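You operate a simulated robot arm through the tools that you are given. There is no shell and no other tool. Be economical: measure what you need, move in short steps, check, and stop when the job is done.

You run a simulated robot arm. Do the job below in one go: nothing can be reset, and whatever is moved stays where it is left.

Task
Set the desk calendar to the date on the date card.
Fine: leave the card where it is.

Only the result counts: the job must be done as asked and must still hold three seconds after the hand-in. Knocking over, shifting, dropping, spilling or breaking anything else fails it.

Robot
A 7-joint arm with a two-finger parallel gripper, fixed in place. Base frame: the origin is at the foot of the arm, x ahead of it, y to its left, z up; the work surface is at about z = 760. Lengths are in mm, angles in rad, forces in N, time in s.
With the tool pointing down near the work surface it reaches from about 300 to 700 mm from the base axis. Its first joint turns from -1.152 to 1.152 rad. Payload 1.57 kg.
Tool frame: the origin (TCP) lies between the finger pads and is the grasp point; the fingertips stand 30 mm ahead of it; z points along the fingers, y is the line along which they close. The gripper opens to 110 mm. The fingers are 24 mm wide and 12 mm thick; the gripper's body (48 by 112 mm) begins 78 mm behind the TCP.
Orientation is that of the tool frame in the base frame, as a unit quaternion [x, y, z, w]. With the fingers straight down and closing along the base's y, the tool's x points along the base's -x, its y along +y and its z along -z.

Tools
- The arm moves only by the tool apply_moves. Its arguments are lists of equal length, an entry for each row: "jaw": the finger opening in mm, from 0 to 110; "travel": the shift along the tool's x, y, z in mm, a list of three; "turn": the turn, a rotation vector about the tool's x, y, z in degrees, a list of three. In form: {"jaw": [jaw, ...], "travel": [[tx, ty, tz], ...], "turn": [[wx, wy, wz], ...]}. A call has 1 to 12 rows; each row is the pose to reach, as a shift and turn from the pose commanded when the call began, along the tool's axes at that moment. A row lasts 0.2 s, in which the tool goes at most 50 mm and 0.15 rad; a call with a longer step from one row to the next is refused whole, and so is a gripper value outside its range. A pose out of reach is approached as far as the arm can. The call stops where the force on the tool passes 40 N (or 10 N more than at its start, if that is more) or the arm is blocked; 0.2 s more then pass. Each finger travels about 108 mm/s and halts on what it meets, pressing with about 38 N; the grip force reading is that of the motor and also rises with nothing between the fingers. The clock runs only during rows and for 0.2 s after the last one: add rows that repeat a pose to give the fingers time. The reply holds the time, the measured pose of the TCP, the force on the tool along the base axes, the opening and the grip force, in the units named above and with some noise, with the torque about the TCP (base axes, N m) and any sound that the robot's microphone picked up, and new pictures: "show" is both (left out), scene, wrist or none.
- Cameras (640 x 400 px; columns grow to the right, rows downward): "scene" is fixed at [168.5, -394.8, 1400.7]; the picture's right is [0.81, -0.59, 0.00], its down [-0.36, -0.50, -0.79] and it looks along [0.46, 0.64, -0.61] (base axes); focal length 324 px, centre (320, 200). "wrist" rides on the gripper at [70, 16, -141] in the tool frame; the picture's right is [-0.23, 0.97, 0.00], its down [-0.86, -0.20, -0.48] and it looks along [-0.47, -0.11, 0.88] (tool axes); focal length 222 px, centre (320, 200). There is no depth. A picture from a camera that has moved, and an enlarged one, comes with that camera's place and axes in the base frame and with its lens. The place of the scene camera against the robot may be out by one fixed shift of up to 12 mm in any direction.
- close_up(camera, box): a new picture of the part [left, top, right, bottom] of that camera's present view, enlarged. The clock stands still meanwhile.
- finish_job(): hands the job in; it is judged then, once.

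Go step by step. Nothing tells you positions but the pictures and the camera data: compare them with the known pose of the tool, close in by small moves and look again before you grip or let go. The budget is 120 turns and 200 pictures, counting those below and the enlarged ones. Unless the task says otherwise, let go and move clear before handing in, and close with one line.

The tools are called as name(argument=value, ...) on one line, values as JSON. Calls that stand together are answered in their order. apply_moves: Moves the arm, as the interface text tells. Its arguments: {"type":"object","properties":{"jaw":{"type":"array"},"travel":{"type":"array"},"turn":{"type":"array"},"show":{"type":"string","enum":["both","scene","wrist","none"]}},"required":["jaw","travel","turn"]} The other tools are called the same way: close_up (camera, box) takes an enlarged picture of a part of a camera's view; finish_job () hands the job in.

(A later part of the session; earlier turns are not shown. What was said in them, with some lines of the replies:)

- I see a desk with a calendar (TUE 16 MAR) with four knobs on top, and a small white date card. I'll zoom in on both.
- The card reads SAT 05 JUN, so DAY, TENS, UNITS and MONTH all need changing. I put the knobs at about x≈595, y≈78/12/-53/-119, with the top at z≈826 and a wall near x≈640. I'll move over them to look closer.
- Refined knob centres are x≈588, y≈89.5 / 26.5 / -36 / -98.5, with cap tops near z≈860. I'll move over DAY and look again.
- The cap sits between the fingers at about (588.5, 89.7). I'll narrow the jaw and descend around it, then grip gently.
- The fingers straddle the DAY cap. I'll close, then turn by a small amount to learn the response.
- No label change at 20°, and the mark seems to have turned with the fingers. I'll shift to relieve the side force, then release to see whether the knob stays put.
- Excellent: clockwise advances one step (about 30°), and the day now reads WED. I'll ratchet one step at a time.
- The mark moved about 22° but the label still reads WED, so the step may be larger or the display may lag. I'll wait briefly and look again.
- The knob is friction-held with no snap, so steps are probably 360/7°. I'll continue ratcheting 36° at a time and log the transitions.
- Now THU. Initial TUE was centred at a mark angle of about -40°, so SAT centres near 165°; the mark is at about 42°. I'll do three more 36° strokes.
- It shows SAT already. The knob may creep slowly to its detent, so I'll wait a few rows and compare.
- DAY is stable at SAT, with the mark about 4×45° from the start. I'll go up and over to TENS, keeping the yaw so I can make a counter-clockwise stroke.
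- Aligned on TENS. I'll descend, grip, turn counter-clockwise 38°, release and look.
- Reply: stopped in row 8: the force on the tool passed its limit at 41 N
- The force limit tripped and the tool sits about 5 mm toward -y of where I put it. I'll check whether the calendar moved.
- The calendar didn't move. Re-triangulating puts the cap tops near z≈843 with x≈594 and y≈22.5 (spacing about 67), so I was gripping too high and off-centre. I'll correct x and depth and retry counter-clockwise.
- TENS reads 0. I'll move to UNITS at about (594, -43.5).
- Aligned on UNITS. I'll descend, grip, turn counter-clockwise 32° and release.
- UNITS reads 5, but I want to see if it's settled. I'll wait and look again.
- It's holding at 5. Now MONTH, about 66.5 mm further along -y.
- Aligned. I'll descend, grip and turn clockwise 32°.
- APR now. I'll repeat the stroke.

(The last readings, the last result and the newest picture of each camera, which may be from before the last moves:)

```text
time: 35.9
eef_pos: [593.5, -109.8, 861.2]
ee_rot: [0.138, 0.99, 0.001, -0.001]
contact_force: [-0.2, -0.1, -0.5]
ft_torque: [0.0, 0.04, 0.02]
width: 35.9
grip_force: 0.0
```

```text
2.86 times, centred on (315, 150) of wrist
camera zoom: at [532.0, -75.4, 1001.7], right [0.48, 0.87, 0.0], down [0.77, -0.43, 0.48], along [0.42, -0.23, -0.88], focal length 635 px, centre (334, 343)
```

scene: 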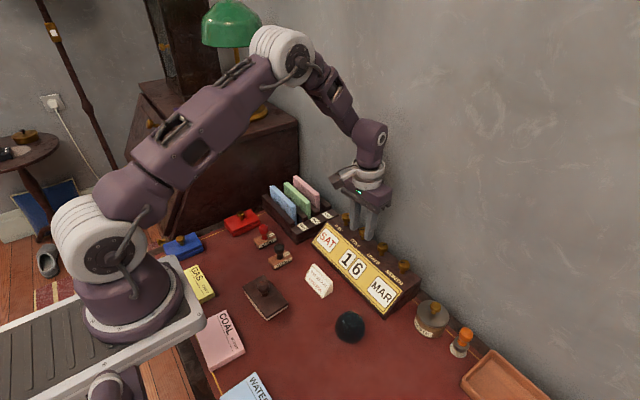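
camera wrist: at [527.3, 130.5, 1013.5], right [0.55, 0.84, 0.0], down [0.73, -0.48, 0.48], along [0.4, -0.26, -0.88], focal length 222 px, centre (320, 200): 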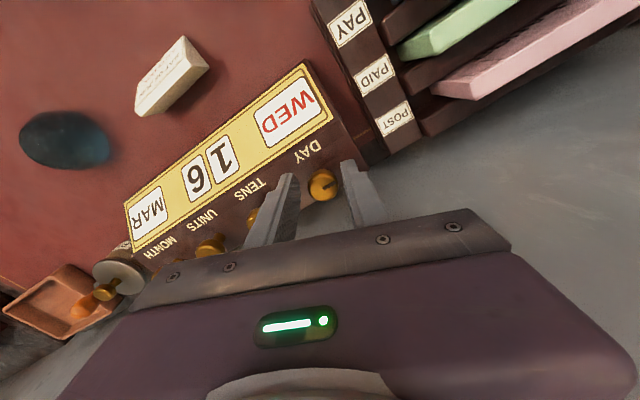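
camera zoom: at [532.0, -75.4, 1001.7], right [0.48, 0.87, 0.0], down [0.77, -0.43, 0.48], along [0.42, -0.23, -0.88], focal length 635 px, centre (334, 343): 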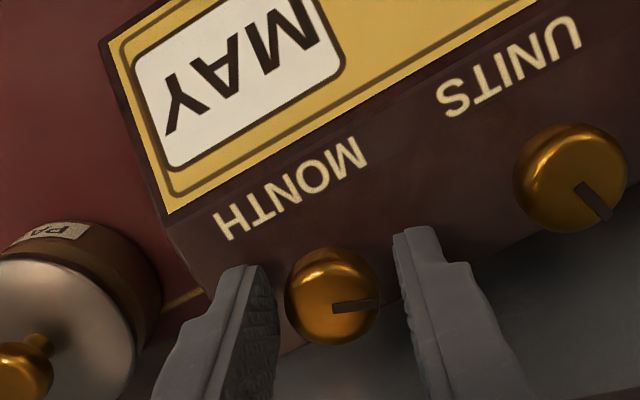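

MAY now. One more stroke.

apply_moves(jaw=[36, 36, 36, 36, 20, 20, 20, 20, 20, 20, 36, 36], travel=[[0, 0, 0], [0, 0, 0], [0, 0, 0], [0, 0, 0], [0, 0, 0], [0, 0, 0], [0, 0, 0], [0, 0, 0], [0, 0, 0], [0, 0, 0], [0, 0, 0], [0, 0, 0]], turn=[[0, 0, -8], [0, 0, -16], [0, 0, -24], [0, 0, -32], [0, 0, -32], [0, 0, -32], [0, 0, -24], [0, 0, -16], [0, 0, -8], [0, 0, 0], [0, 0, 0], [0, 0, 0]], show="none")

close_up(camera="wrist", box=[230, 80, 400, 220])

```text
time: 38.5
eef_pos: [594.3, -108.3, 859.2]
ee_rot: [0.137, 0.991, 0.001, 0.0]
contact_force: [-1.7, 0.8, 0.1]
ft_torque: [0.05, -0.03, 0.0]
width: 36.1
grip_force: 0.1
```

```text
2.86 times, centred on (315, 150) of wrist
camera zoom: at [532.2, -75.4, 1000.8], right [0.48, 0.87, 0.0], down [0.77, -0.43, 0.48], along [0.42, -0.23, -0.88], focal length 635 px, centre (334, 343)
```

zoom: 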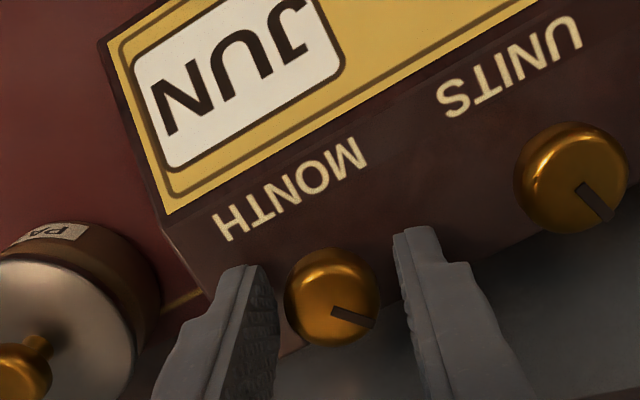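

JUN is showing. I'll lift clear and back off, then do a final check of the whole calendar.

apply_moves(jaw=[36, 36, 36, 36, 36, 36], travel=[[0, 0, -36], [0, 0, -76], [0, 0, -116], [20, 0, -150], [50, 0, -160], [50, 0, -160]], turn=[[0, 0, 0], [0, 0, 0], [0, 0, -8], [0, 0, -16], [0, 0, -16], [0, 0, -16]], show="scene")

close_up(camera="scene", box=[310, 200, 440, 320])

close_up(camera="wrist", box=[220, 80, 470, 240])

```text
time: 39.9
eef_pos: [544.9, -95.5, 1019.9]
ee_rot: [-0.003, 1.0, 0.0, 0.0]
contact_force: [0.8, 0.3, -0.6]
ft_torque: [-0.01, -0.03, 0.0]
width: 36.0
grip_force: 0.0
```

scene: 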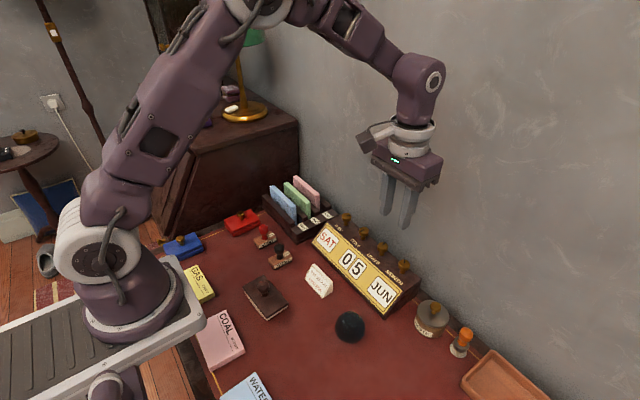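

```text
3.33 times, centred on (375, 260) of scene
camera zoom: at [168.5, -394.8, 1400.7], right [0.81, -0.59, 0.0], down [-0.36, -0.5, -0.79], along [0.46, 0.64, -0.61], focal length 1080 px, centre (137, 0)
```

zoom: 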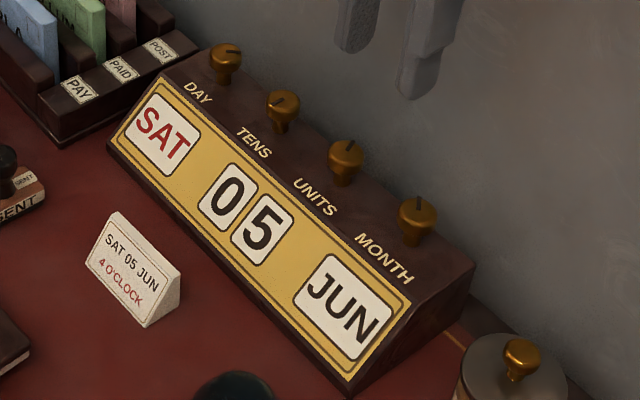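

```text
2.50 times, centred on (345, 160) of wrist
camera zoom: at [476.8, -81.6, 1162.0], right [0.22, 0.97, 0.0], down [0.86, -0.2, 0.48], along [0.47, -0.11, -0.88], focal length 555 px, centre (258, 300)
```

zoom: 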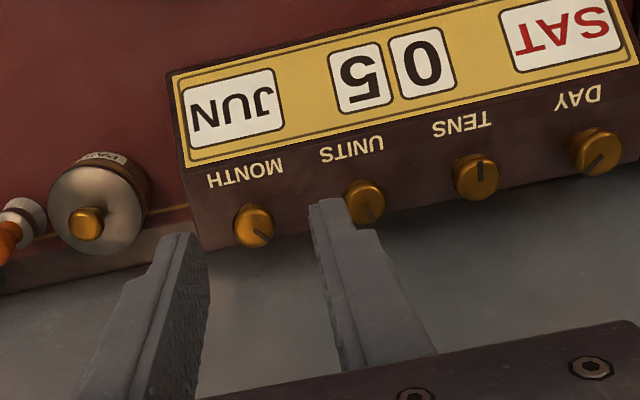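

The calendar reads SAT 05 JUN, matching the card, and nothing else has been disturbed. The gripper is open and clear, so I'm handing in.

finish_job()

```text
The job is handed in.
```

The desk calendar now reads SAT 05 JUN, matching the date card. The card is still in place, and nothing else looked moved in the last picture before I handed in.
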